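You operate a simulated robot arm through the tools that you are given. There is no shell and no other tool. Be economical: measure what you need, move in short steps, check, and stop when the job is done.

Carry out the task below with a simulated robot arm. There is one attempt and no reset: what you move stays moved.

JOB
Give the soup 3 pinches of salt and one of pepper, then stir it.
Fine: shakers back, spoon in the crock.

The check looks at the end state, three seconds after you hand in, the way a careful person would. Anything else that was tipped, shoved, dropped, spilled or broken makes it a failure.

ROBOT AND FRAMES
A 7-joint arm with a two-finger parallel gripper, fixed in place. Base frame: the origin is at the foot of the arm, x ahead of it, y to its left, z up. Readings come in mm, rad, newtons and seconds.
Its first joint turns from -2.897 to 2.897 rad. Payload 3.91 kg.
The TCP is the grasp point between the finger pads, 30 mm short of the fingertips. In the tool frame z runs along the fingers and y along their closing line. The gripper opens to 110 mm. The fingers are 20 mm wide and 10 mm thick; the gripper's body (48 by 112 mm) begins 55 mm behind the TCP.
Orientation is told as [roll, pitch, yaw] about the base's x, y, z axes, in that order, counted from this pose: with the fingers straight down and closing along the base's y, the tool's x points along the base's -x, its y along +y and its z along -z.

CONTROLS
- The arm moves only by the tool move_arm. Its argument "steps" is a list of rows, each a list of 7 numbers: the opening, from 0 (shut) to 1 (fully open), then the shift along the tool's x, y, z in mm, then the turn, a rotation vector about the tool's x, y, z in rad. In form: [[gripper, tx, ty, tz, rx, ry, rz], ...]. A call has 1 to 12 rows; each row is the pose to reach, as a shift and turn from the pose commanded when the call began, along the tool's axes at that moment. A row lasts 0.2 s, in which the tool goes at most 50 mm and 0.15 rad; a call with a longer step from one row to the next is refused whole, and so is a gripper value outside its range. Where a pose cannot be reached the arm comes as near as it can. A force on the tool above 50 N (or 10 N above the force at the start of the call, whichever is more), or a blocked arm, ends the call early, and 0.2 s more pass. Each finger travels about 153 mm/s and halts on what it meets, pressing with about 44 N; the grip force reading is that of the motor and also rises with nothing between the fingers. The clock runs only during rows and for 0.2 s after the last one: add rows that repeat a pose to give the fingers time. It gives the time, the measured TCP pose, the force on the tool (base axes), the opening and the grip force at its end, in the units of the frame above (readings bear some noise), and new pictures: "pictures" is both (left out), scene, wrist or none.
- Cameras (640 x 400 px; columns grow to the right, rows downward): "scene" is fixed at [49.5, 498.9, 1533.2]; the picture's right is [-0.61, -0.79, 0.00], its down [-0.47, 0.37, -0.80] and it looks along [0.63, -0.49, -0.60] (base axes); focal length 325 px, centre (320, 200). "wrist" rides on the gripper at [-36, 0, -57] in the tool frame; the picture's right is [0.00, -1.00, 0.00], its down [0.97, 0.00, -0.24] and it looks along [0.24, 0.00, 0.97] (tool axes); focal length 218 px, centre (320, 200). There is no depth. A picture from a camera that has moved, and an enlarged one, comes with that camera's place and axes in the base frame and with its lens.
- raise_lower(by): slides the trunk up (or, below 0, down) by that many mm; the arm rides with it, the base frame stays. It gives what a move gives, with no picture.
- zoom(camera, box): a new picture of the part [left, top, right, bottom] of that camera's present view, enlarged. No time passes.
- hand_in(): hands the job in; it is judged then, once.

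Go step by step. Nothing tells you positions but the pictures and the camera data: compare them with the known pose of the tool, close in by small moves and look again before you grip or let go. The budget is 120 turns and 150 pictures, counting those below and the enlarged ones. Unless the task says otherwise, let go and move clear before handing in, and close with one line.

The tools are called as a command line: name --pt "numbers of a row" for each row, then --argument value for the rest, lists and objects as JSON in quotes. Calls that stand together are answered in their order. move_arm: Moves the arm, as the interface text tells. Its arguments: {"type":"object","properties":{"steps":{"type":"array"},"pictures":{"type":"string","enum":["both","scene","wrist","none"]}},"required":["steps"]} The other tools are called the same way: raise_lower (by) slides the trunk up or down; zoom (camera, box) takes an enlarged picture of a part of a camera's view; hand_in () hands the job in.

At the start:

```text
t: 0.0
tool_pos: [450.1, 187.2, 1317.0]
tcp_rot: [0.001, 0.001, 0.001]
force: [0.2, 0.0, -0.4]
gripper_width: 110.3
grip_force: 0.0
trunk travel left (down, up): [-575.0, 35.0]
```

scene: 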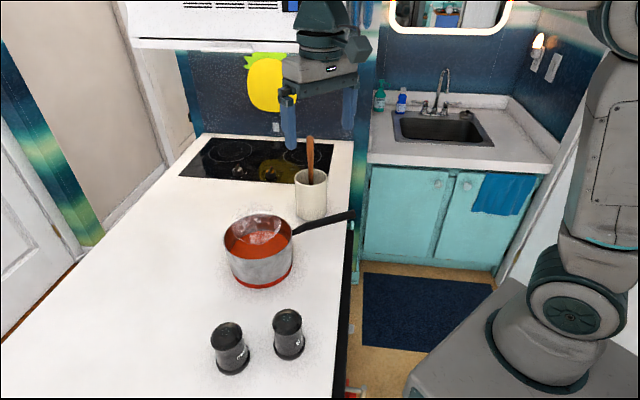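
wrist: 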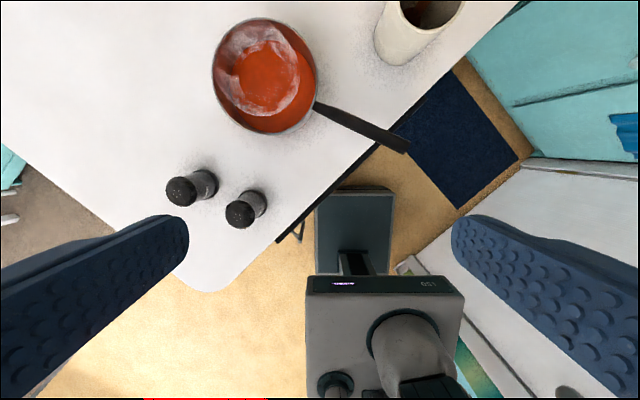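

I see a pot of soup, two dark shakers on the near end of the counter, and a crock with a wooden spoon. I'll zoom in to tell the shakers apart and measure their positions.

zoom --camera "scene" --box '[190, 290, 330, 390]'

zoom --camera "wrist" --box '[140, 140, 300, 240]'

zoom --camera "scene" --box '[200, 120, 376, 300]'

```text
4.00 times, centred on (260, 340) of scene
camera zoom: at [49.5, 498.9, 1533.2], right [-0.61, -0.79, 0.0], down [-0.47, 0.37, -0.8], along [0.63, -0.49, -0.6], focal length 1302 px, centre (560, -360)
```

zoom: 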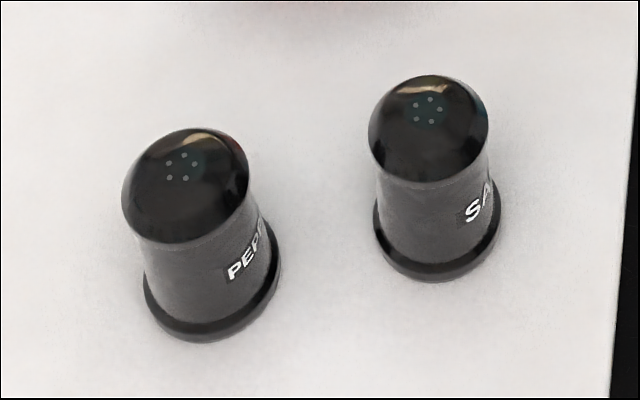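

```text
4.00 times, centred on (220, 190) of wrist
camera zoom: at [484.4, 187.8, 1372.7], right [0.0, -1.0, 0.0], down [-0.97, 0.0, 0.24], along [-0.24, 0.0, -0.97], focal length 873 px, centre (720, 240)
```

zoom: 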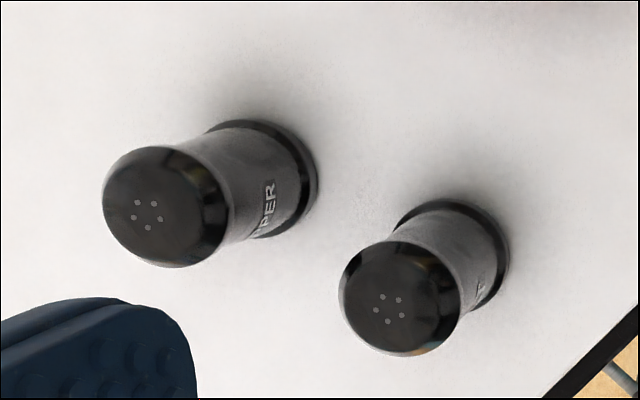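

```text
2.22 times, centred on (288, 210) of scene
camera zoom: at [49.5, 498.9, 1533.2], right [-0.61, -0.79, 0.0], down [-0.47, 0.37, -0.8], along [0.63, -0.49, -0.6], focal length 723 px, centre (391, 178)
```

zoom: 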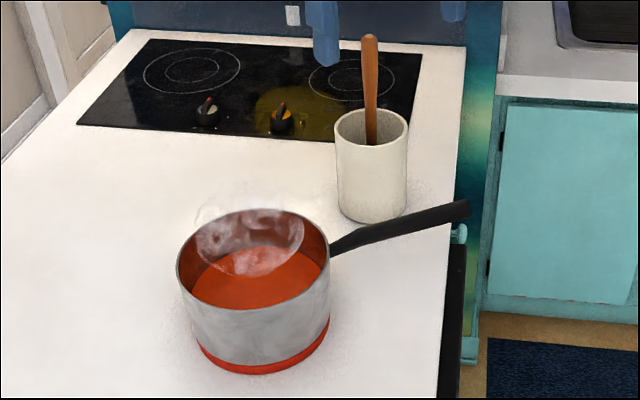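

The label on the right-hand shaker starts "SA", so it is the salt, at about (358,338). The left one is pepper, at about (400,440). Triangulating from both cameras puts the counter near z=900, not the stated 699, so I'll lower the trunk part way and measure again.

raise_lower --by -120

move_arm --pt "1 45 10 0 0 0 0" --pt "1 90 20 0 0 0 0" --pt "1 120 30 0 0 0 0" --pt "1 120 30 0 0 0 0"

```text
t: 1.5
tool_pos: [448.5, 187.4, 1197.0]
tcp_rot: [0.0, 0.0, 0.001]
force: [0.4, 0.0, -0.3]
gripper_width: 110.2
grip_force: 0.1
trunk travel left (down, up): [-455.0, 155.0]
```

```text
t: 2.5
tool_pos: [328.3, 218.6, 1195.5]
tcp_rot: [-0.001, 0.0, 0.0]
force: [0.2, -0.4, -0.7]
gripper_width: 109.8
grip_force: 0.0
trunk travel left (down, up): [-455.0, 155.0]
camera wrist: at [362.2, 218.7, 1251.9], right [0.0, -1.0, 0.0], down [-0.97, 0.0, 0.24], along [-0.24, 0.0, -0.97], focal length 218 px, centre (320, 200)
```

scene: 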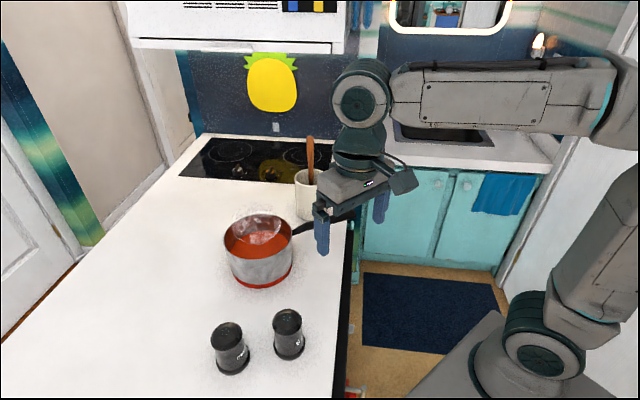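
wrist: 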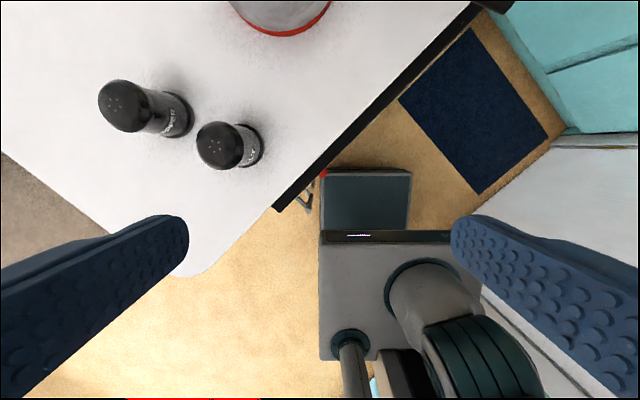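

The counter is confirmed at z≈900. Salt is at about (362,333), roughly 92 mm tall, and pepper at about (409,438). Next I yaw the tool to face the salt radially, then tilt it for an angled side grasp.

move_arm --pt "1 5 10 0 0 0 -0.15" --pt "1 12 20 0 0 0 -0.3" --pt "1 18 30 0 0 0 -0.45" --pt "1 25 40 0 0 0 -0.6" --pt "1 32 54 0 0 0 -0.745" --pt "1 32 54 20 0 0 -0.745" --pictures "none"

move_arm --pt "1 0 0 15 0 -0.14 0" --pt "1 0 0 30 0 -0.28 0" --pt "1 0 0 45 0 -0.42 0" --pt "1 0 0 60 0 -0.56 0" --pt "1 0 0 70 0 -0.7 0" --pt "1 0 0 80 0 -0.84 0" --pt "1 0 0 90 0 -0.96 0" --pt "1 0 0 90 0 -0.96 0"

```text
t: 3.9
tool_pos: [296.3, 271.8, 1177.1]
tcp_rot: [0.0, 0.0, 0.746]
force: [0.4, -0.3, 0.6]
gripper_width: 110.2
grip_force: 0.0
trunk travel left (down, up): [-455.0, 155.0]
```

```text
t: 5.7
tool_pos: [301.2, 275.5, 1092.6]
tcp_rot: [0.0, -0.961, 0.745]
force: [0.9, -0.7, 0.4]
gripper_width: 109.9
grip_force: 0.0
out of reach, approached as far as the arm can: row 7, 8
trunk travel left (down, up): [-455.0, 155.0]
camera wrist: at [281.0, 259.2, 1153.2], right [0.68, -0.73, 0.0], down [-0.55, -0.51, -0.66], along [0.48, 0.45, -0.75], focal length 218 px, centre (320, 200)
```

scene: 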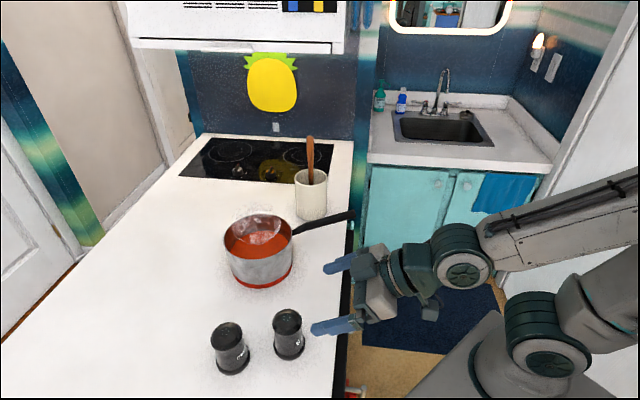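
wrist: 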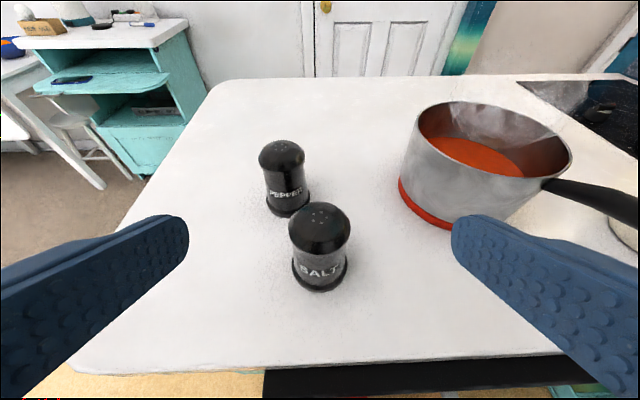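

The salt shaker is laterally centred between the fingers and its SALT label is readable. I'll lower the trunk to approach height and look again before advancing.

raise_lower --by -78

move_arm --pt "1 0 0 20 0 0 0" --pt "1 0 0 35 0 0 0" --pt "1 0 0 35 0 0 0"

```text
t: 6.8
tool_pos: [301.4, 275.1, 1014.1]
tcp_rot: [0.0, -0.959, 0.746]
force: [-0.8, -0.5, -0.6]
gripper_width: 110.1
grip_force: 0.1
trunk travel left (down, up): [-377.0, 233.0]
```

```text
t: 7.7
tool_pos: [322.6, 296.7, 995.1]
tcp_rot: [0.001, -0.959, 0.745]
force: [0.1, 0.6, 0.1]
gripper_width: 109.9
grip_force: 0.1
trunk travel left (down, up): [-377.0, 233.0]
camera wrist: at [302.6, 279.1, 1055.9], right [0.68, -0.73, 0.0], down [-0.55, -0.51, -0.66], along [0.48, 0.45, -0.75], focal length 218 px, centre (320, 200)
```

scene: 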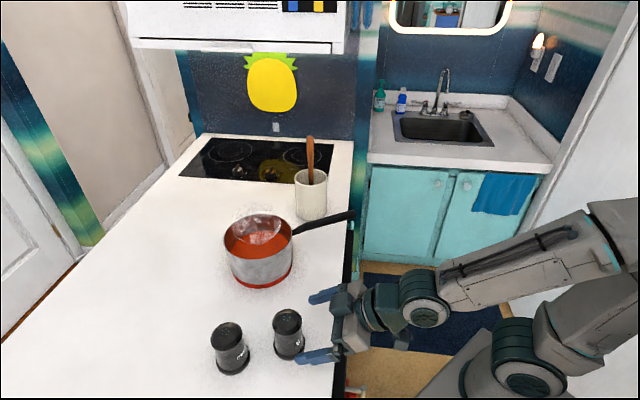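
wrist: 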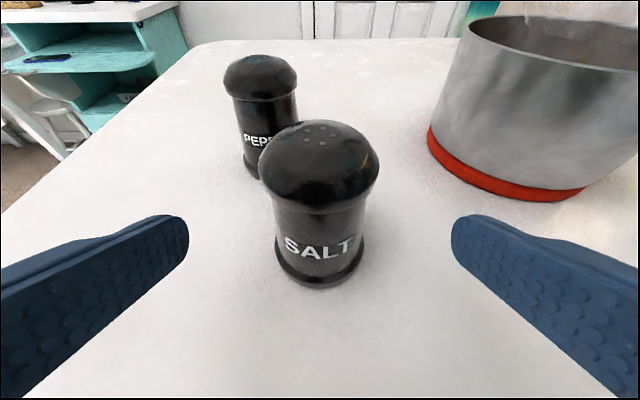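

The salt is centred about 50 mm ahead. I'll advance and drop slightly to straddle its mid-body, then check before closing.

move_arm --pt "1 14 0 10 0 0 0" --pt "1 14 0 30 0 0 0" --pt "1 14 0 50 0 0 0" --pt "1 14 0 62 0 0 0" --pt "1 14 0 62 0 0 0"

```text
t: 8.8
tool_pos: [353.2, 325.1, 947.3]
tcp_rot: [0.001, -0.958, 0.745]
force: [0.3, 0.8, 0.0]
gripper_width: 109.9
grip_force: 0.0
trunk travel left (down, up): [-377.0, 233.0]
camera wrist: at [333.6, 308.3, 1008.7], right [0.68, -0.74, 0.0], down [-0.55, -0.51, -0.66], along [0.48, 0.45, -0.75], focal length 218 px, centre (320, 200)
```

scene: 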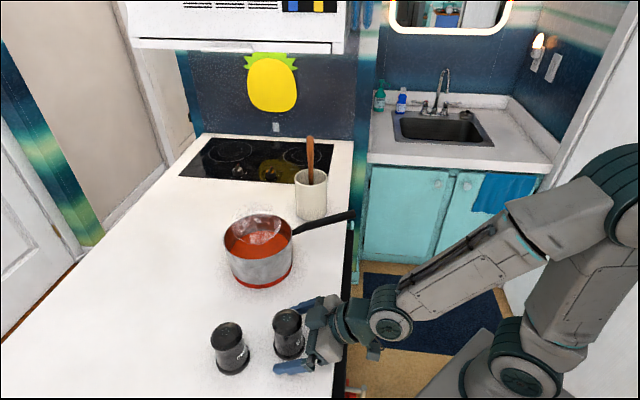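
wrist: 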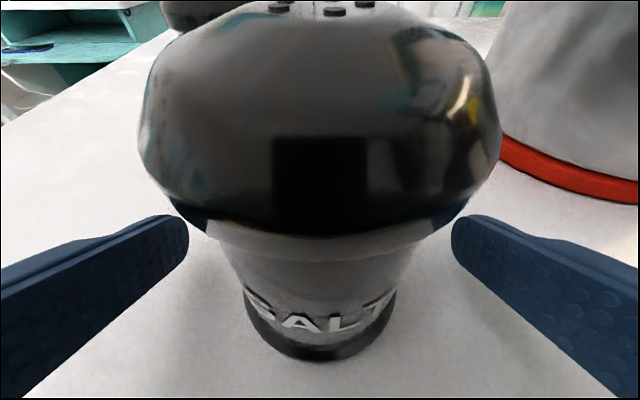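

The shaker sits between the fingers at mid-body, so I close the grip.

move_arm --pt "0.6 0 0 0 0 0 0" --pt "0.3 0 0 0 0 0 0" --pt "0.3 0 0 0 0 0 0" --pt "0.3 0 0 0 0 0 0"

```text
t: 9.8
tool_pos: [352.5, 324.6, 947.3]
tcp_rot: [0.0, -0.96, 0.745]
force: [0.5, 0.6, -0.1]
gripper_width: 56.5
grip_force: 44.3
trunk travel left (down, up): [-377.0, 233.0]
camera wrist: at [333.3, 308.3, 1008.9], right [0.68, -0.73, 0.0], down [-0.55, -0.51, -0.66], along [0.48, 0.45, -0.75], focal length 218 px, centre (320, 200)
```

scene: 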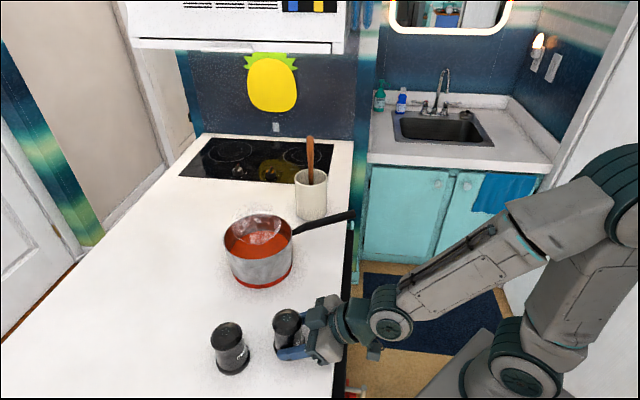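
wrist: 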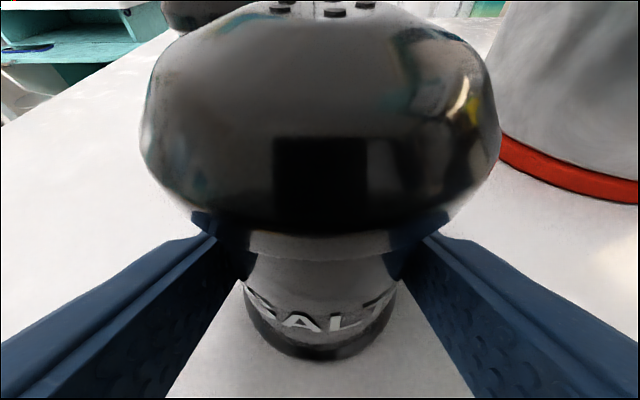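

The grip is firm at 56.5 mm wide and 44 N, and the return pose is (352.9, 324.9, 947.3). I lift with the trunk.

raise_lower --by 200

move_arm --pt "0.3 0 0 0 0 0 0"

```text
t: 12.0
tool_pos: [352.9, 325.8, 1146.5]
tcp_rot: [0.001, -0.959, 0.743]
force: [-0.4, 0.3, -2.1]
gripper_width: 56.5
grip_force: 44.0
trunk travel left (down, up): [-577.0, 33.0]
```

```text
t: 12.4
tool_pos: [352.5, 325.4, 1148.0]
tcp_rot: [0.0, -0.957, 0.745]
force: [0.0, 0.3, -1.3]
gripper_width: 56.4
grip_force: 44.6
trunk travel left (down, up): [-577.0, 33.0]
camera wrist: at [333.5, 308.3, 1208.8], right [0.68, -0.74, 0.0], down [-0.55, -0.51, -0.66], along [0.48, 0.44, -0.75], focal length 218 px, centre (320, 200)
```

scene: 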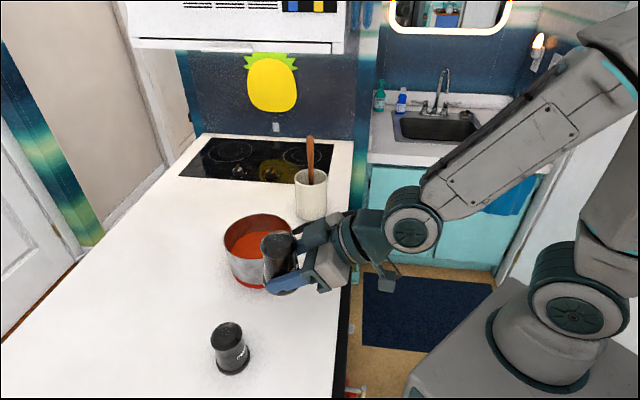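
wrist: 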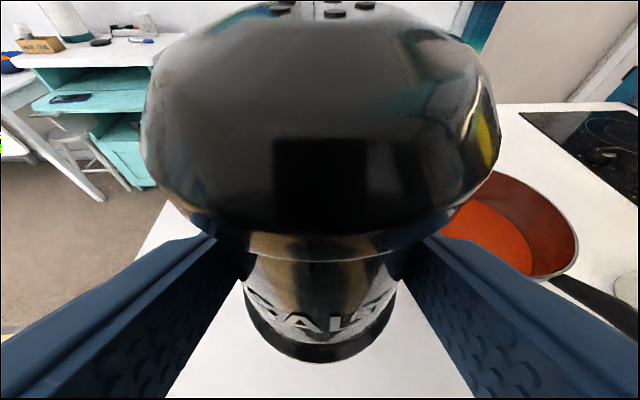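

The shaker is held upright, clear of the counter. Next I carry it over the pot, centred near (583,270), while yawing the tool to about 0.5 rad.

move_arm --pt "0.3 -9 -25 17 0.025 0 0.018" --pt "0.3 -18 -50 34 0.05 0 0.035" --pt "0.3 -28 -76 51 0.075 0 0.053" --pt "0.3 -37 -101 68 0.1 0 0.07" --pt "0.3 -46 -126 86 0.126 0 0.088" --pt "0.3 -55 -151 103 0.151 0 0.106" --pt "0.3 -65 -177 120 0.176 0 0.123" --pt "0.3 -74 -202 137 0.201 0 0.141" --pt "0.3 -74 -202 137 0.201 0 0.141"

```text
t: 14.4
tool_pos: [604.7, 279.9, 1129.1]
tcp_rot: [0.0, -0.958, 0.5]
force: [0.3, -0.3, -1.3]
gripper_width: 56.3
grip_force: 44.2
trunk travel left (down, up): [-577.0, 33.0]
camera wrist: at [581.2, 268.9, 1191.3], right [0.48, -0.88, 0.0], down [-0.66, -0.36, -0.66], along [0.58, 0.31, -0.75], focal length 218 px, centre (320, 200)
```

scene: 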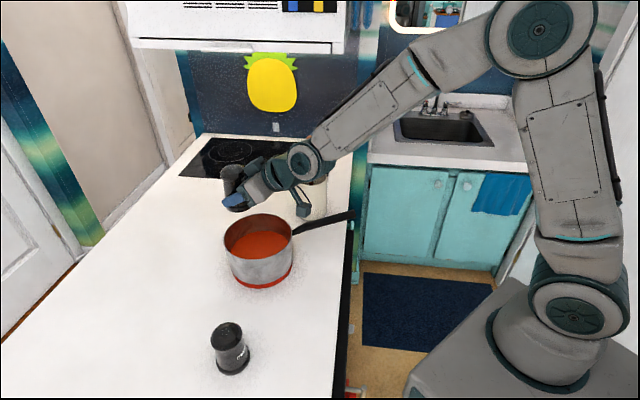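
wrist: 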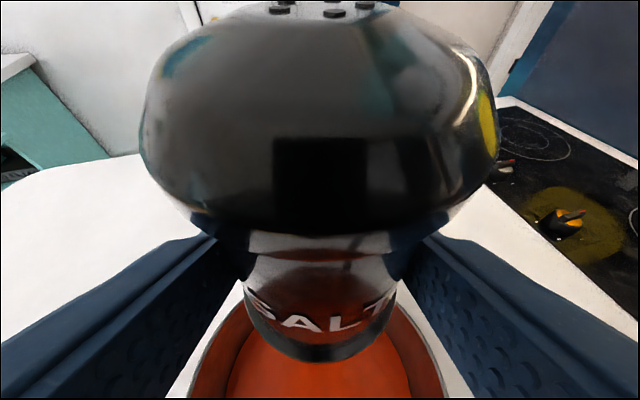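

I'm lined up over the pot. I pitch the tool toward horizontal, keeping the shaker at only about 35° of tilt, before spinning.

move_arm --pt "0.3 0 0 0 0 -0.12 0" --pt "0.3 0 0 0 0 -0.24 0" --pt "0.3 0 0 0 0 -0.36 0" --pt "0.3 0 0 0 0 -0.48 0" --pt "0.3 0 0 0 0 -0.61 0" --pt "0.3 0 0 0 0 -0.61 0"

```text
t: 15.8
tool_pos: [604.6, 281.8, 1129.0]
tcp_rot: [-0.152, -1.569, 0.651]
force: [0.1, -0.4, -1.4]
gripper_width: 56.4
grip_force: 44.3
trunk travel left (down, up): [-577.0, 33.0]
camera wrist: at [553.5, 255.3, 1164.7], right [0.48, -0.88, 0.0], down [-0.21, -0.12, -0.97], along [0.85, 0.47, -0.24], focal length 218 px, centre (320, 200)
```

scene: 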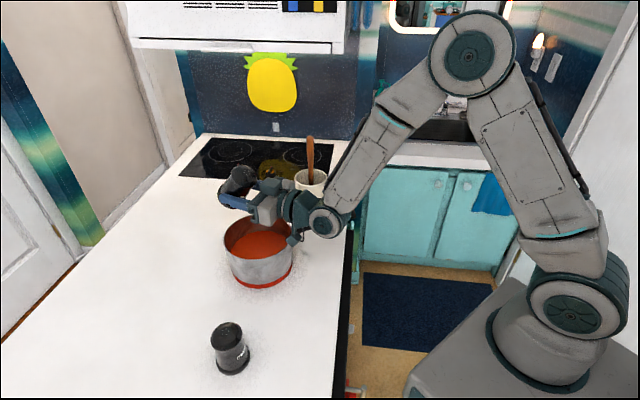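
wrist: 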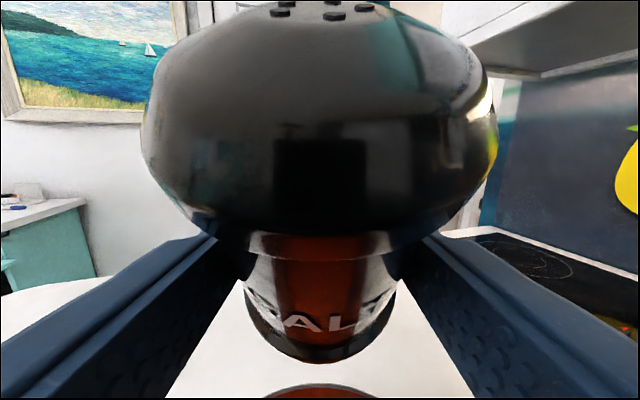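

The far rim checks out at about (651,309), so the pot centre is confirmed. I test the spin direction part way, with the shaker top staying above horizontal.

move_arm --pt "0.3 0 0 0 0 0 0.15" --pt "0.3 0 0 0 0 0 0.3" --pt "0.3 0 0 0 0 0 0.45" --pt "0.3 0 0 0 0 0 0.6" --pt "0.3 0 0 0 0 0 0.75" --pt "0.3 0 0 0 0 0 0.9" --pt "0.3 0 0 0 0 0 1.05" --pt "0.3 0 0 0 0 0 1.2" --pictures "scene"

```text
t: 17.6
tool_pos: [604.9, 280.2, 1127.9]
tcp_rot: [1.57, -0.369, -1.07]
force: [0.3, 0.6, -1.9]
gripper_width: 56.4
grip_force: 43.8
trunk travel left (down, up): [-577.0, 33.0]
```

scene: 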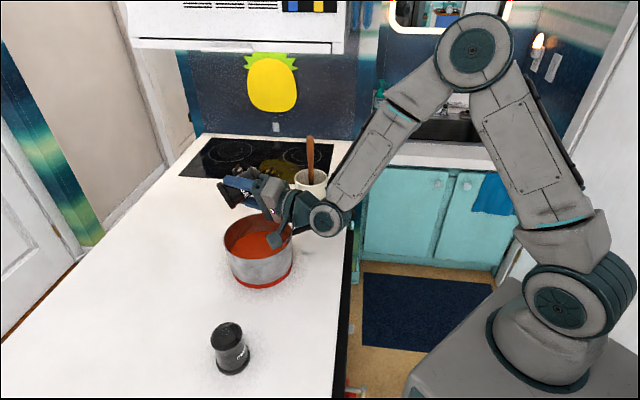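

The spin works in this direction. I continue to invert the shaker over the soup.

move_arm --pt "0.3 0 0 0 0 0 0.15" --pt "0.3 0 0 0 0 0 0.3" --pt "0.3 0 0 0 0 0 0.45" --pt "0.3 0 0 0 0 0 0.6" --pt "0.3 0 0 0 0 0 0.75" --pt "0.3 0 0 0 0 0 0.9" --pt "0.3 0 0 0 0 0 1.05" --pt "0.3 0 0 0 0 0 1.2" --pt "0.3 0 0 0 0 0 1.35" --pt "0.3 0 0 0 0 0 1.5"

```text
t: 19.8
tool_pos: [604.5, 281.2, 1129.5]
tcp_rot: [1.565, 1.131, -1.078]
force: [0.3, 0.4, -1.6]
gripper_width: 56.3
grip_force: 44.1
trunk travel left (down, up): [-577.0, 33.0]
camera wrist: at [561.1, 241.2, 1095.5], right [-0.43, 0.79, -0.43], down [-0.41, 0.25, 0.88], along [0.8, 0.55, 0.21], focal length 218 px, centre (320, 200)
```

scene: 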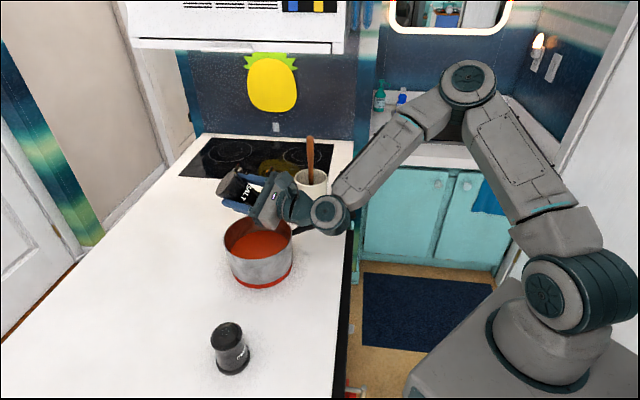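
wrist: 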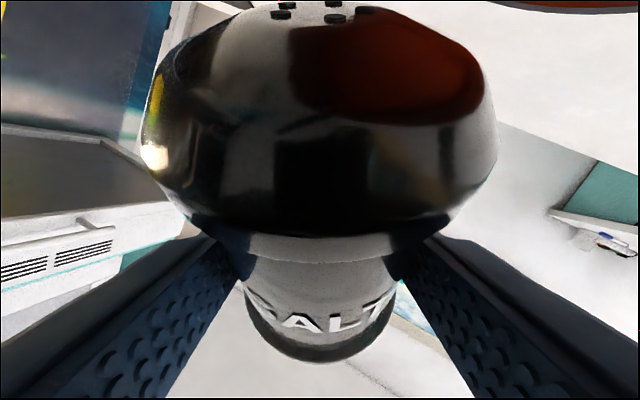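

The shaker is inverted over the pot. I zoom in on the soup for signs of salt.

zoom --camera "scene" --box '[200, 160, 330, 300]'

```text
2.86 times, centred on (265, 230) of scene
camera zoom: at [49.5, 498.9, 1533.2], right [-0.61, -0.79, 0.0], down [-0.47, 0.37, -0.8], along [0.63, -0.49, -0.6], focal length 930 px, centre (477, 114)
```

zoom: 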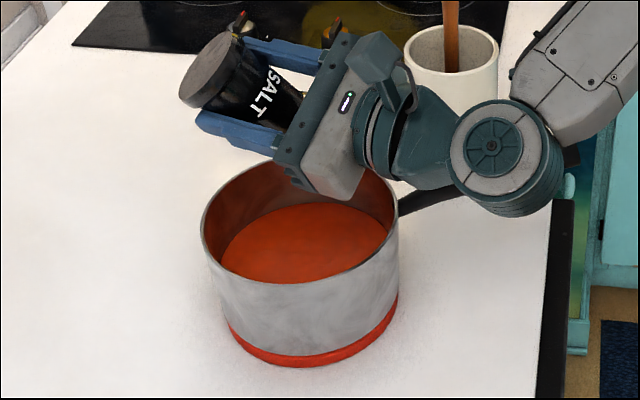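

Nothing visible has fallen yet, so tipping alone may not dispense. I do one short vertical shake and look for grains.

move_arm --pt "0.3 -36 -17 0 0 0 0" --pt "0.3 0 0 0 0 0 0" --pictures "none"

zoom --camera "scene" --box '[205, 160, 315, 290]'

```text
t: 20.4
tool_pos: [602.4, 281.9, 1128.1]
tcp_rot: [1.566, 1.131, -1.077]
force: [-0.1, 0.3, -1.4]
gripper_width: 56.3
grip_force: 44.1
trunk travel left (down, up): [-577.0, 33.0]
```

```text
3.08 times, centred on (260, 225) of scene
camera zoom: at [49.5, 498.9, 1533.2], right [-0.61, -0.79, 0.0], down [-0.47, 0.37, -0.8], along [0.63, -0.49, -0.6], focal length 1001 px, centre (505, 123)
```

zoom: 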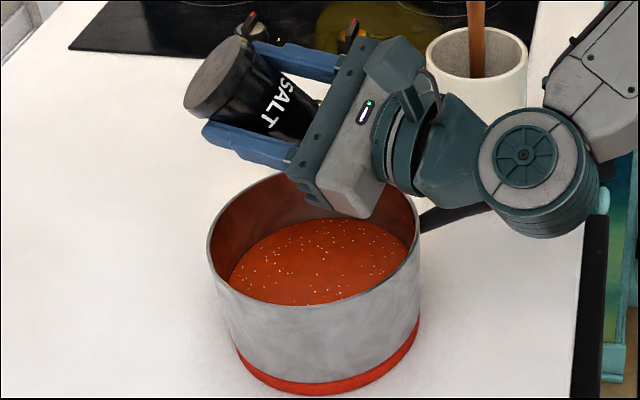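

White grains appeared on the soup after that one shake, so one shake gives one pinch. I zoom in for a reference count of the grains.

zoom --camera "scene" --box '[240, 228, 288, 258]'

```text
13.33 times, centred on (264, 243) of scene
camera zoom: at [49.5, 498.9, 1533.2], right [-0.61, -0.79, 0.0], down [-0.47, 0.37, -0.8], along [0.63, -0.49, -0.6], focal length 4339 px, centre (1067, -373)
```

zoom: 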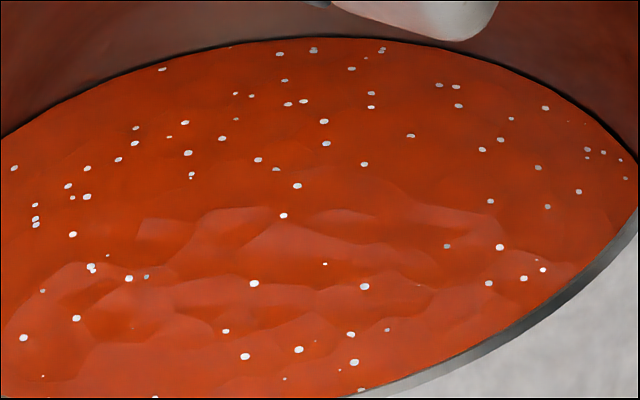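

About 70 grains are visible from the first pinch. I repeat the identical shake for the second.

move_arm --pt "0.3 -36 -17 0 0 0 0" --pt "0.3 0 0 0 0 0 0" --pt "0.3 0 0 0 0 0 0" --pictures "none"

zoom --camera "scene" --box '[240, 228, 288, 258]'

```text
t: 21.2
tool_pos: [602.0, 283.9, 1129.6]
tcp_rot: [1.565, 1.128, -1.076]
force: [0.7, 0.5, -1.6]
gripper_width: 56.2
grip_force: 43.9
trunk travel left (down, up): [-577.0, 33.0]
```

```text
13.33 times, centred on (264, 243) of scene
camera zoom: at [49.5, 498.9, 1533.2], right [-0.61, -0.79, 0.0], down [-0.47, 0.37, -0.8], along [0.63, -0.49, -0.6], focal length 4339 px, centre (1067, -373)
```

zoom: 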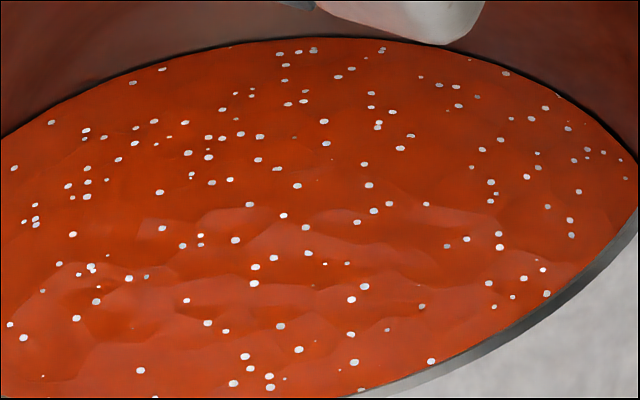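

The grain count roughly doubled, so each shake is one pinch. Now the third.

move_arm --pt "0.3 -36 -17 0 0 0 0" --pt "0.3 0 0 0 0 0 0" --pt "0.3 0 0 0 0 0 0" --pictures "none"

zoom --camera "scene" --box '[240, 228, 288, 258]'

```text
t: 22.0
tool_pos: [602.6, 284.3, 1130.0]
tcp_rot: [1.564, 1.129, -1.077]
force: [-0.4, -0.9, -1.6]
gripper_width: 56.5
grip_force: 44.0
trunk travel left (down, up): [-577.0, 33.0]
```

```text
13.33 times, centred on (264, 243) of scene
camera zoom: at [49.5, 498.9, 1533.2], right [-0.61, -0.79, 0.0], down [-0.47, 0.37, -0.8], along [0.63, -0.49, -0.6], focal length 4339 px, centre (1067, -373)
```

zoom: 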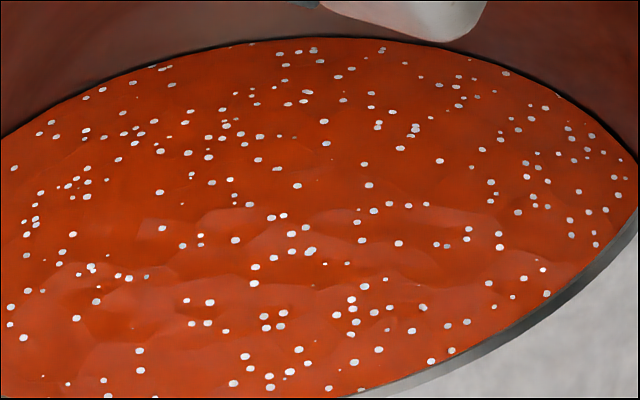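

Three pinches of salt are in. I turn the shaker upright, gently at first.

move_arm --pt "0.3 0 0 0 0 0 -0.05" --pt "0.3 0 0 0 0 0 -0.15" --pt "0.3 0 0 0 0 0 -0.28" --pt "0.3 0 0 0 0 0 -0.42" --pt "0.3 0 0 0 0 0 -0.56" --pt "0.3 0 0 0 0 0 -0.7" --pt "0.3 0 0 0 0 0 -0.85" --pt "0.3 0 0 0 0 0 -1.0" --pt "0.3 0 0 0 0 0 -1.15" --pt "0.3 0 0 0 0 0 -1.3" --pt "0.3 0 0 0 0 0 -1.45" --pt "0.3 0 0 0 0 0 -1.6" --pictures "none"

move_arm --pt "0.3 0 0 0 0 0 -0.15" --pt "0.3 0 0 0 0 0 -0.3" --pt "0.3 0 0 0 0 0 -0.45" --pt "0.3 0 0 0 0 0 -0.6" --pt "0.3 0 0 0 0 0 -0.75" --pt "0.3 0 0 0 0 0 -0.9" --pt "0.3 0 0 0 0 0 -1.0" --pt "0.3 0 0 0 0 0 -1.1" --pt "0.3 0 0 0 0 0 -1.1" --pictures "none"

move_arm --pt "0.3 0 0 0 0 0.12 0" --pt "0.3 0 0 0 0 0.24 0" --pt "0.3 0 0 0 0 0.36 0" --pt "0.3 0 0 0 0 0.48 0" --pt "0.3 0 0 0 0 0.61 0" --pt "0.3 0 0 0 0 0.61 0"

```text
t: 24.6
tool_pos: [605.3, 282.2, 1128.6]
tcp_rot: [1.569, -0.472, -1.068]
force: [0.3, -0.3, -1.4]
gripper_width: 55.9
grip_force: 44.7
trunk travel left (down, up): [-577.0, 33.0]
```

```text
t: 26.6
tool_pos: [603.2, 281.3, 1130.1]
tcp_rot: [-0.683, -1.568, 1.184]
force: [0.4, 0.8, -1.7]
gripper_width: 56.5
grip_force: 43.9
trunk travel left (down, up): [-577.0, 33.0]
```

```text
t: 28.0
tool_pos: [603.2, 281.7, 1129.9]
tcp_rot: [0.0, -0.956, 0.496]
force: [-0.6, 0.6, -2.3]
gripper_width: 56.1
grip_force: 43.7
trunk travel left (down, up): [-577.0, 33.0]
camera wrist: at [580.1, 270.0, 1190.6], right [0.48, -0.88, 0.0], down [-0.66, -0.36, -0.66], along [0.58, 0.31, -0.76], focal length 218 px, centre (320, 200)
```

scene: 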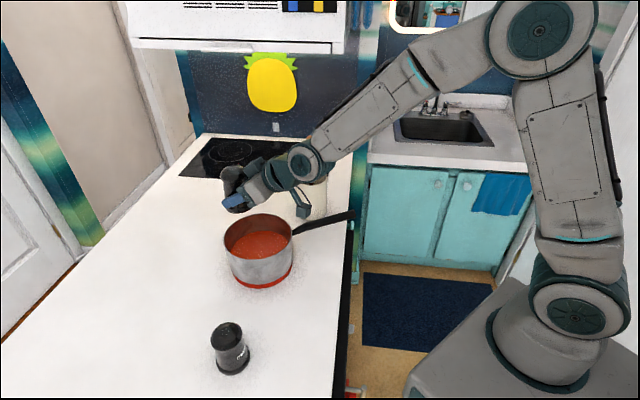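
wrist: 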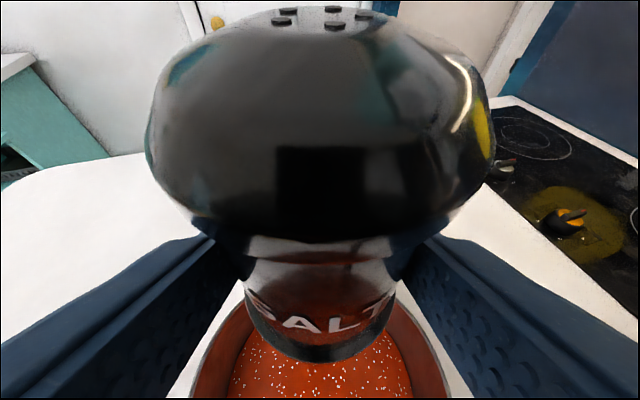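

The shaker is upright and salt grains show on the soup. I carry it back to its pickup spot, high.

move_arm --pt "0.3 12.5 19.7 -21.6 -0.025 0 -0.018" --pt "0.3 25 39.4 -43 -0.051 0 -0.036" --pt "0.3 37.7 59 -65 -0.076 0 -0.054" --pt "0.3 50.2 78.7 -86.6 -0.101 0 -0.072" --pt "0.3 62.8 98.4 -108 -0.127 0 -0.09" --pt "0.3 75.4 118 -130 -0.152 0 -0.108" --pt "0.3 88 137.8 -151.5 -0.178 0 -0.126" --pt "0.3 100.5 157.5 -173.2 -0.203 0 -0.144" --pt "0.3 100.5 157.5 -173.2 -0.203 0 -0.144"

```text
t: 30.0
tool_pos: [354.7, 326.3, 1145.1]
tcp_rot: [-0.003, -0.957, 0.75]
force: [-0.4, -0.2, -2.4]
gripper_width: 56.0
grip_force: 43.8
trunk travel left (down, up): [-577.0, 33.0]
camera wrist: at [334.9, 308.3, 1207.5], right [0.68, -0.73, 0.0], down [-0.55, -0.51, -0.66], along [0.48, 0.45, -0.75], focal length 218 px, centre (320, 200)
```

scene: 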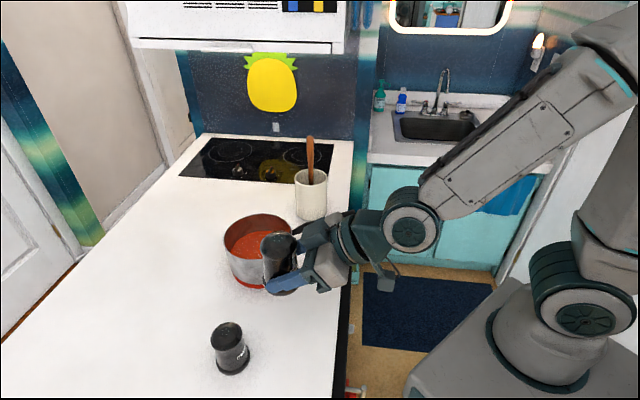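
wrist: 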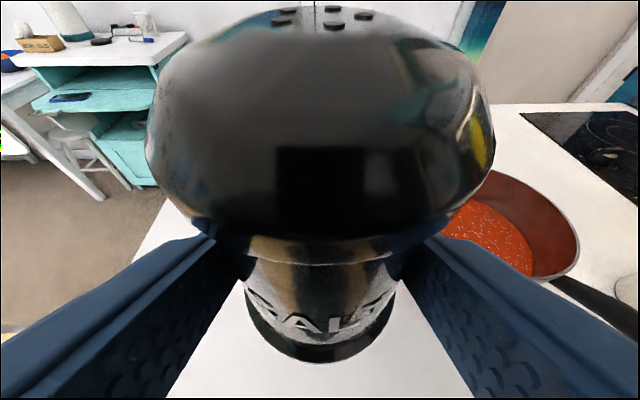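

I'm back above its spot. I lower most of the way with the trunk, then check by force.

raise_lower --by -192

move_arm --pt "0.3 1.6 0 1.1 0 0 0" --pt "0.3 3.2 0 2.2 0 0 0" --pt "0.3 3.2 0 2.2 0 0 0"

```text
t: 32.1
tool_pos: [354.5, 325.0, 954.3]
tcp_rot: [-0.003, -0.958, 0.751]
force: [-0.7, 0.1, -1.7]
gripper_width: 56.0
grip_force: 44.0
trunk travel left (down, up): [-385.0, 225.0]
```

```text
t: 32.9
tool_pos: [355.2, 325.1, 949.6]
tcp_rot: [-0.004, -0.959, 0.752]
force: [0.0, 0.3, -2.2]
gripper_width: 55.9
grip_force: 43.6
trunk travel left (down, up): [-385.0, 225.0]
camera wrist: at [335.2, 308.5, 1011.8], right [0.68, -0.73, 0.0], down [-0.55, -0.51, -0.66], along [0.48, 0.45, -0.75], focal length 218 px, centre (320, 200)
```

scene: 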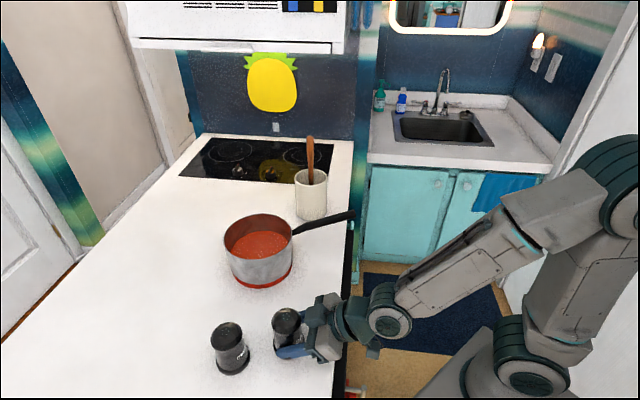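
wrist: 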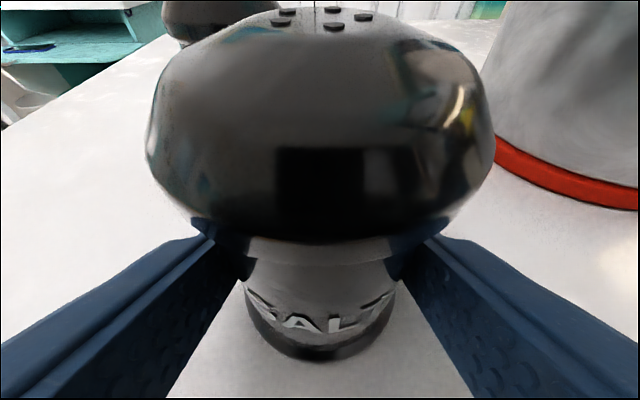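

There's no contact yet, so I continue down in 1 mm increments while watching the force.

move_arm --pt "0.3 0.8 0 0.6 0 0 0" --pt "0.3 1.6 0 1.1 0 0 0" --pt "0.3 1.6 0 1.1 0 0 0" --pictures "none"

move_arm --pt "0.3 0.4 0 0.3 0 0 0" --pt "0.3 0.8 0 0.6 0 0 0" --pt "0.3 0.8 0 0.6 0 0 0" --pictures "wrist"

```text
t: 33.7
tool_pos: [355.0, 324.1, 949.2]
tcp_rot: [-0.004, -0.96, 0.751]
force: [-0.1, 0.4, 2.2]
gripper_width: 55.8
grip_force: 44.4
trunk travel left (down, up): [-385.0, 225.0]
```

```text
t: 34.5
tool_pos: [356.1, 325.5, 949.7]
tcp_rot: [-0.003, -0.963, 0.749]
force: [1.1, -0.9, 10.3]
gripper_width: 56.2
grip_force: 43.7
trunk travel left (down, up): [-385.0, 225.0]
camera wrist: at [335.3, 308.2, 1010.1], right [0.68, -0.73, 0.0], down [-0.55, -0.51, -0.66], along [0.48, 0.45, -0.75], focal length 218 px, centre (320, 200)
```

wrist: 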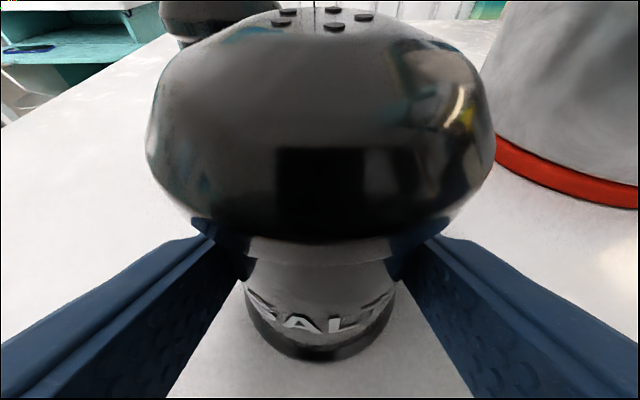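

The base is in contact at about 10 N. I open the fingers gradually, then look.

move_arm --pt "0.52 -0.8 0 -0.6 0 0 0" --pt "0.54 -0.8 0 -0.6 0 0 0" --pt "0.6 -0.8 0 -0.6 0 0 0" --pt "0.8 -0.8 0 -0.6 0 0 0" --pt "1 -0.8 0 -0.6 0 0 0" --pt "1 -0.8 0 -0.6 0 0 0" --pictures "wrist"

```text
t: 35.9
tool_pos: [353.8, 324.7, 948.7]
tcp_rot: [-0.003, -0.958, 0.75]
force: [0.6, -0.2, 0.5]
gripper_width: 110.0
grip_force: 0.1
trunk travel left (down, up): [-385.0, 225.0]
camera wrist: at [335.5, 308.2, 1009.8], right [0.68, -0.73, 0.0], down [-0.55, -0.51, -0.66], along [0.48, 0.45, -0.75], focal length 218 px, centre (320, 200)
```

wrist: 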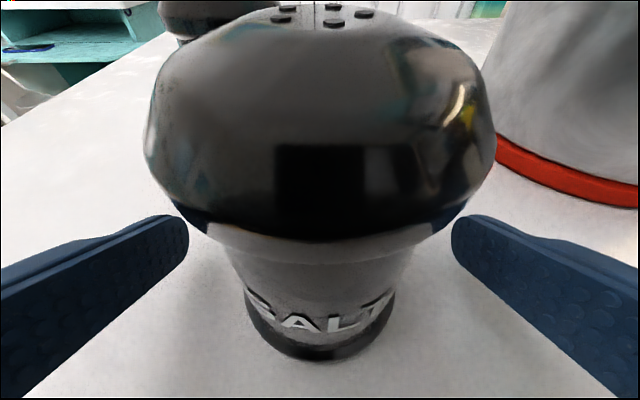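

Salt is back and standing. I retreat, raise, and swing round to face the pepper along +x so the hand clears the salt shaker.

move_arm --pt "1 0 0 -20 0 0 0" --pt "1 0 0 -40 0 0 0" --pt "1 0 0 -60 0 0 0" --pictures "none"

raise_lower --by 100

move_arm --pt "1 -9.1 18.7 13 0.103 0 0.072" --pt "1 -18.2 37.3 26 0.205 0 0.143" --pt "1 -27.3 56 39 0.308 0 0.215" --pt "1 -36.4 74.7 52 0.41 0 0.287" --pt "1 -45.5 93.3 65 0.513 0 0.358" --pt "1 -54.6 112 78 0.615 0 0.43" --pt "1 -54.6 112 78 0.615 0 0.43"

```text
t: 36.7
tool_pos: [321.4, 297.1, 987.5]
tcp_rot: [0.0, -0.955, 0.749]
force: [-0.3, -0.2, 0.5]
gripper_width: 110.1
grip_force: 0.1
out of reach, approached as far as the arm can: row 3
trunk travel left (down, up): [-385.0, 225.0]
```

```text
t: 38.0
tool_pos: [322.3, 296.7, 1086.6]
tcp_rot: [-0.005, -0.959, 0.75]
force: [0.2, 0.3, 0.3]
gripper_width: 109.9
grip_force: 0.0
trunk travel left (down, up): [-485.0, 125.0]
```

```text
t: 38.8
tool_pos: [204.8, 391.8, 1040.1]
tcp_rot: [0.291, -0.67, 0.472]
force: [-0.4, -0.6, -0.4]
gripper_width: 110.2
grip_force: 0.1
trunk travel left (down, up): [-485.0, 125.0]
stopped in row 3: the arm was blocked; the commanded pose is now the measured one
camera wrist: at [206.3, 375.0, 1103.8], right [0.59, -0.77, -0.22], down [-0.77, -0.47, -0.42], along [0.22, 0.42, -0.88], focal length 218 px, centre (320, 200)
```

scene: 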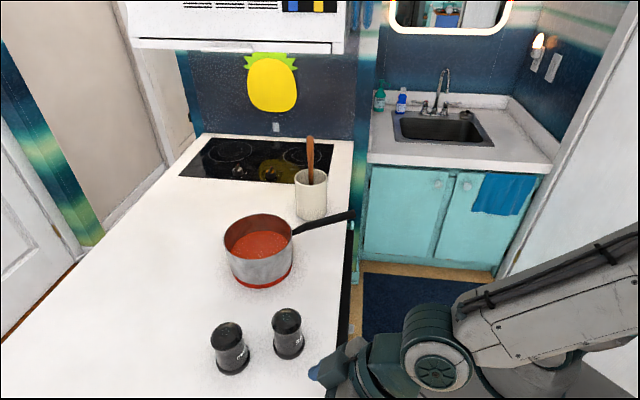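
wrist: 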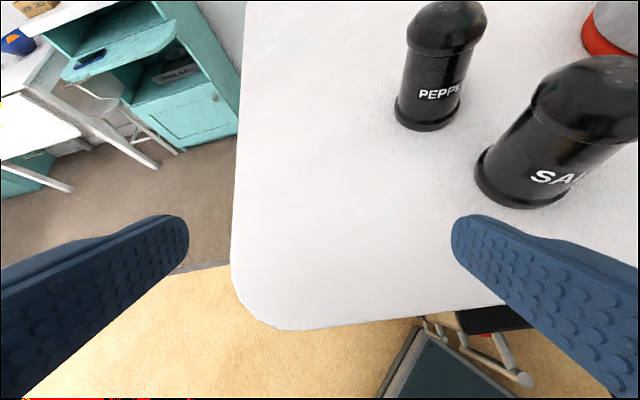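

The arm hit a joint limit near its inner workspace and stopped, but both shakers look untouched. I raise the trunk and recover to a roomier pose.

raise_lower --by 100

move_arm --pt "1 0 0 15 0 0 0" --pt "1 0 0 30 0 0 0"

```text
t: 40.2
tool_pos: [205.8, 393.6, 1140.7]
tcp_rot: [0.294, -0.674, 0.47]
force: [0.4, -0.3, -0.3]
gripper_width: 110.1
grip_force: 0.1
trunk travel left (down, up): [-585.0, 25.0]
```

```text
t: 40.8
tool_pos: [138.0, 431.3, 1120.1]
tcp_rot: [0.284, -0.677, 0.67]
force: [0.4, 0.6, 0.1]
gripper_width: 109.8
grip_force: 0.1
trunk travel left (down, up): [-585.0, 25.0]
stopped in row 2: the arm was blocked; the commanded pose is now the measured one
camera wrist: at [140.9, 415.4, 1183.3], right [0.73, -0.64, -0.22], down [-0.66, -0.61, -0.43], along [0.14, 0.46, -0.88], focal length 218 px, centre (320, 200)
```

scene: 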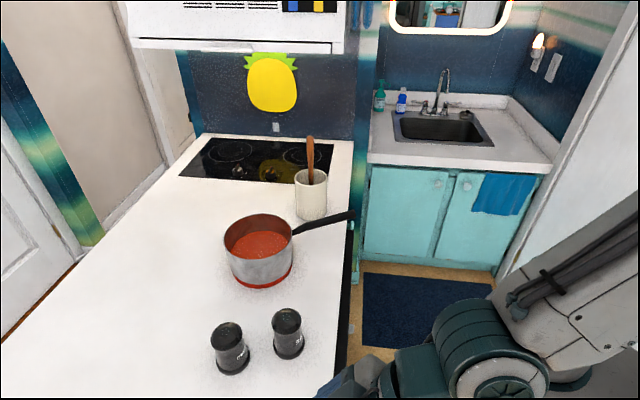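
wrist: 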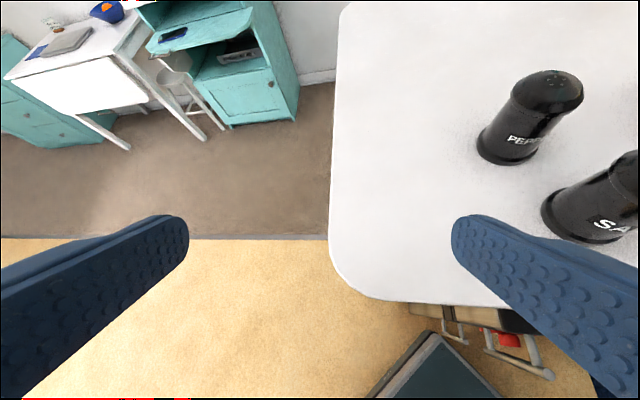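

The solver seems to prefer a wound-up posture here. I try a small relaxing move toward tool-down and see how the arm responds.

move_arm --pt "1 -10 0 0 0 0.1 0" --pt "1 -20 0 0 0 0.2 0"

```text
t: 41.4
tool_pos: [92.7, 446.0, 1131.1]
tcp_rot: [0.266, -0.469, 0.848]
force: [0.0, -0.4, 0.6]
gripper_width: 110.1
grip_force: 0.2
trunk travel left (down, up): [-585.0, 25.0]
camera wrist: at [108.1, 442.4, 1195.5], right [0.8, -0.55, -0.24], down [-0.59, -0.77, -0.23], along [-0.06, 0.33, -0.94], focal length 218 px, centre (320, 200)
```

scene: 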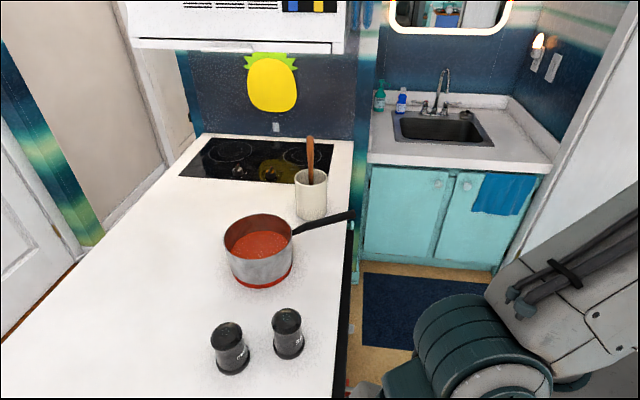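
wrist: 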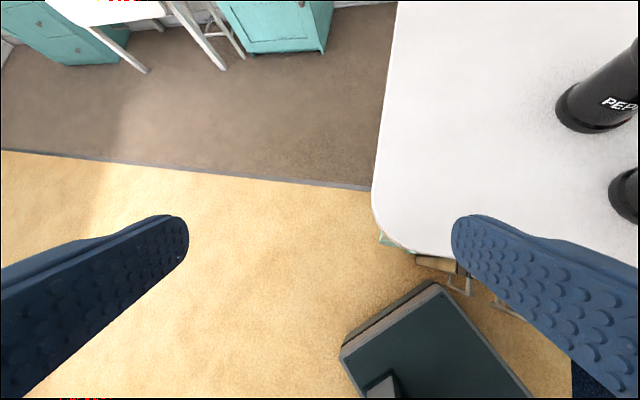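

The arm is lagging its command, so I hold still to let it settle.

move_arm --pt "1 0 0 0 0 0 0" --pt "1 0 0 0 0 0 0" --pt "1 0 0 0 0 0 0" --pictures "none"

```text
t: 42.2
tool_pos: [94.4, 448.7, 1134.1]
tcp_rot: [0.274, -0.474, 0.843]
force: [0.6, 0.1, 0.0]
gripper_width: 110.0
grip_force: 0.1
trunk travel left (down, up): [-585.0, 25.0]
```

It settled with the tool rolled about 28° near azimuth 78°. I level the tool and extend outward.

move_arm --pt "1 -12 6 2 0 0 -0.12" --pt "1 -24 12 5 0 0 -0.25" --pt "1 -36 18 7 0 0 -0.37" --pt "1 -48 24 9 0 0 -0.49" --pt "1 -48 24 9 0 0 -0.49" --pictures "wrist"

```text
t: 42.7
tool_pos: [77.4, 456.4, 1138.0]
tcp_rot: [0.225, -0.492, 1.003]
force: [0.4, 0.0, -0.1]
gripper_width: 110.1
grip_force: 0.0
trunk travel left (down, up): [-585.0, 25.0]
stopped in row 2: the arm was blocked; the commanded pose is now the measured one
camera wrist: at [90.6, 455.0, 1202.4], right [0.88, -0.43, -0.2], down [-0.47, -0.84, -0.25], along [-0.06, 0.31, -0.95], focal length 218 px, centre (320, 200)
```

wrist: 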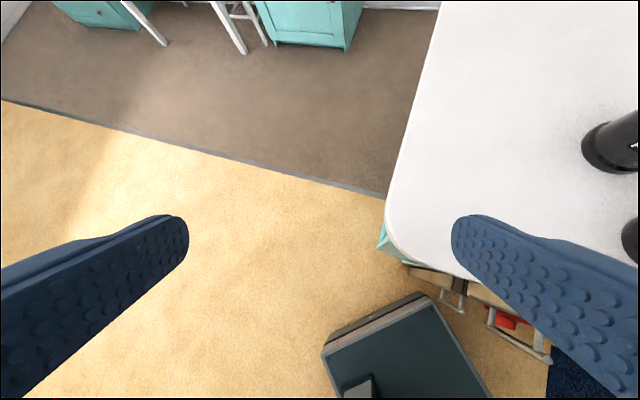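

I try a pure outward-upward translation, with no rotation, to unfold the arm.

move_arm --pt "1 -9 3 0 0 0 0" --pt "1 -17 6 -1 0 0 0" --pt "1 -26 9 -1 0 0 0" --pt "1 -34 12 -2 0 0 0" --pictures "none"

move_arm --pt "1 0 0 0 0 0 0" --pt "1 0 0 0 0 0 0" --pictures "scene"

```text
t: 43.7
tool_pos: [91.5, 486.4, 1172.1]
tcp_rot: [0.295, -0.49, 0.956]
force: [-0.1, -0.5, -1.3]
gripper_width: 110.0
grip_force: 0.0
trunk travel left (down, up): [-585.0, 25.0]
```

```text
t: 44.3
tool_pos: [92.3, 485.5, 1169.8]
tcp_rot: [0.293, -0.484, 0.956]
force: [-0.1, -0.8, -0.3]
gripper_width: 110.0
grip_force: 0.1
trunk travel left (down, up): [-585.0, 25.0]
```

scene: 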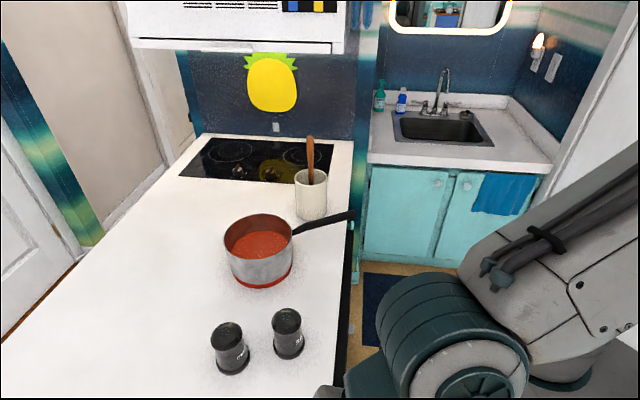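

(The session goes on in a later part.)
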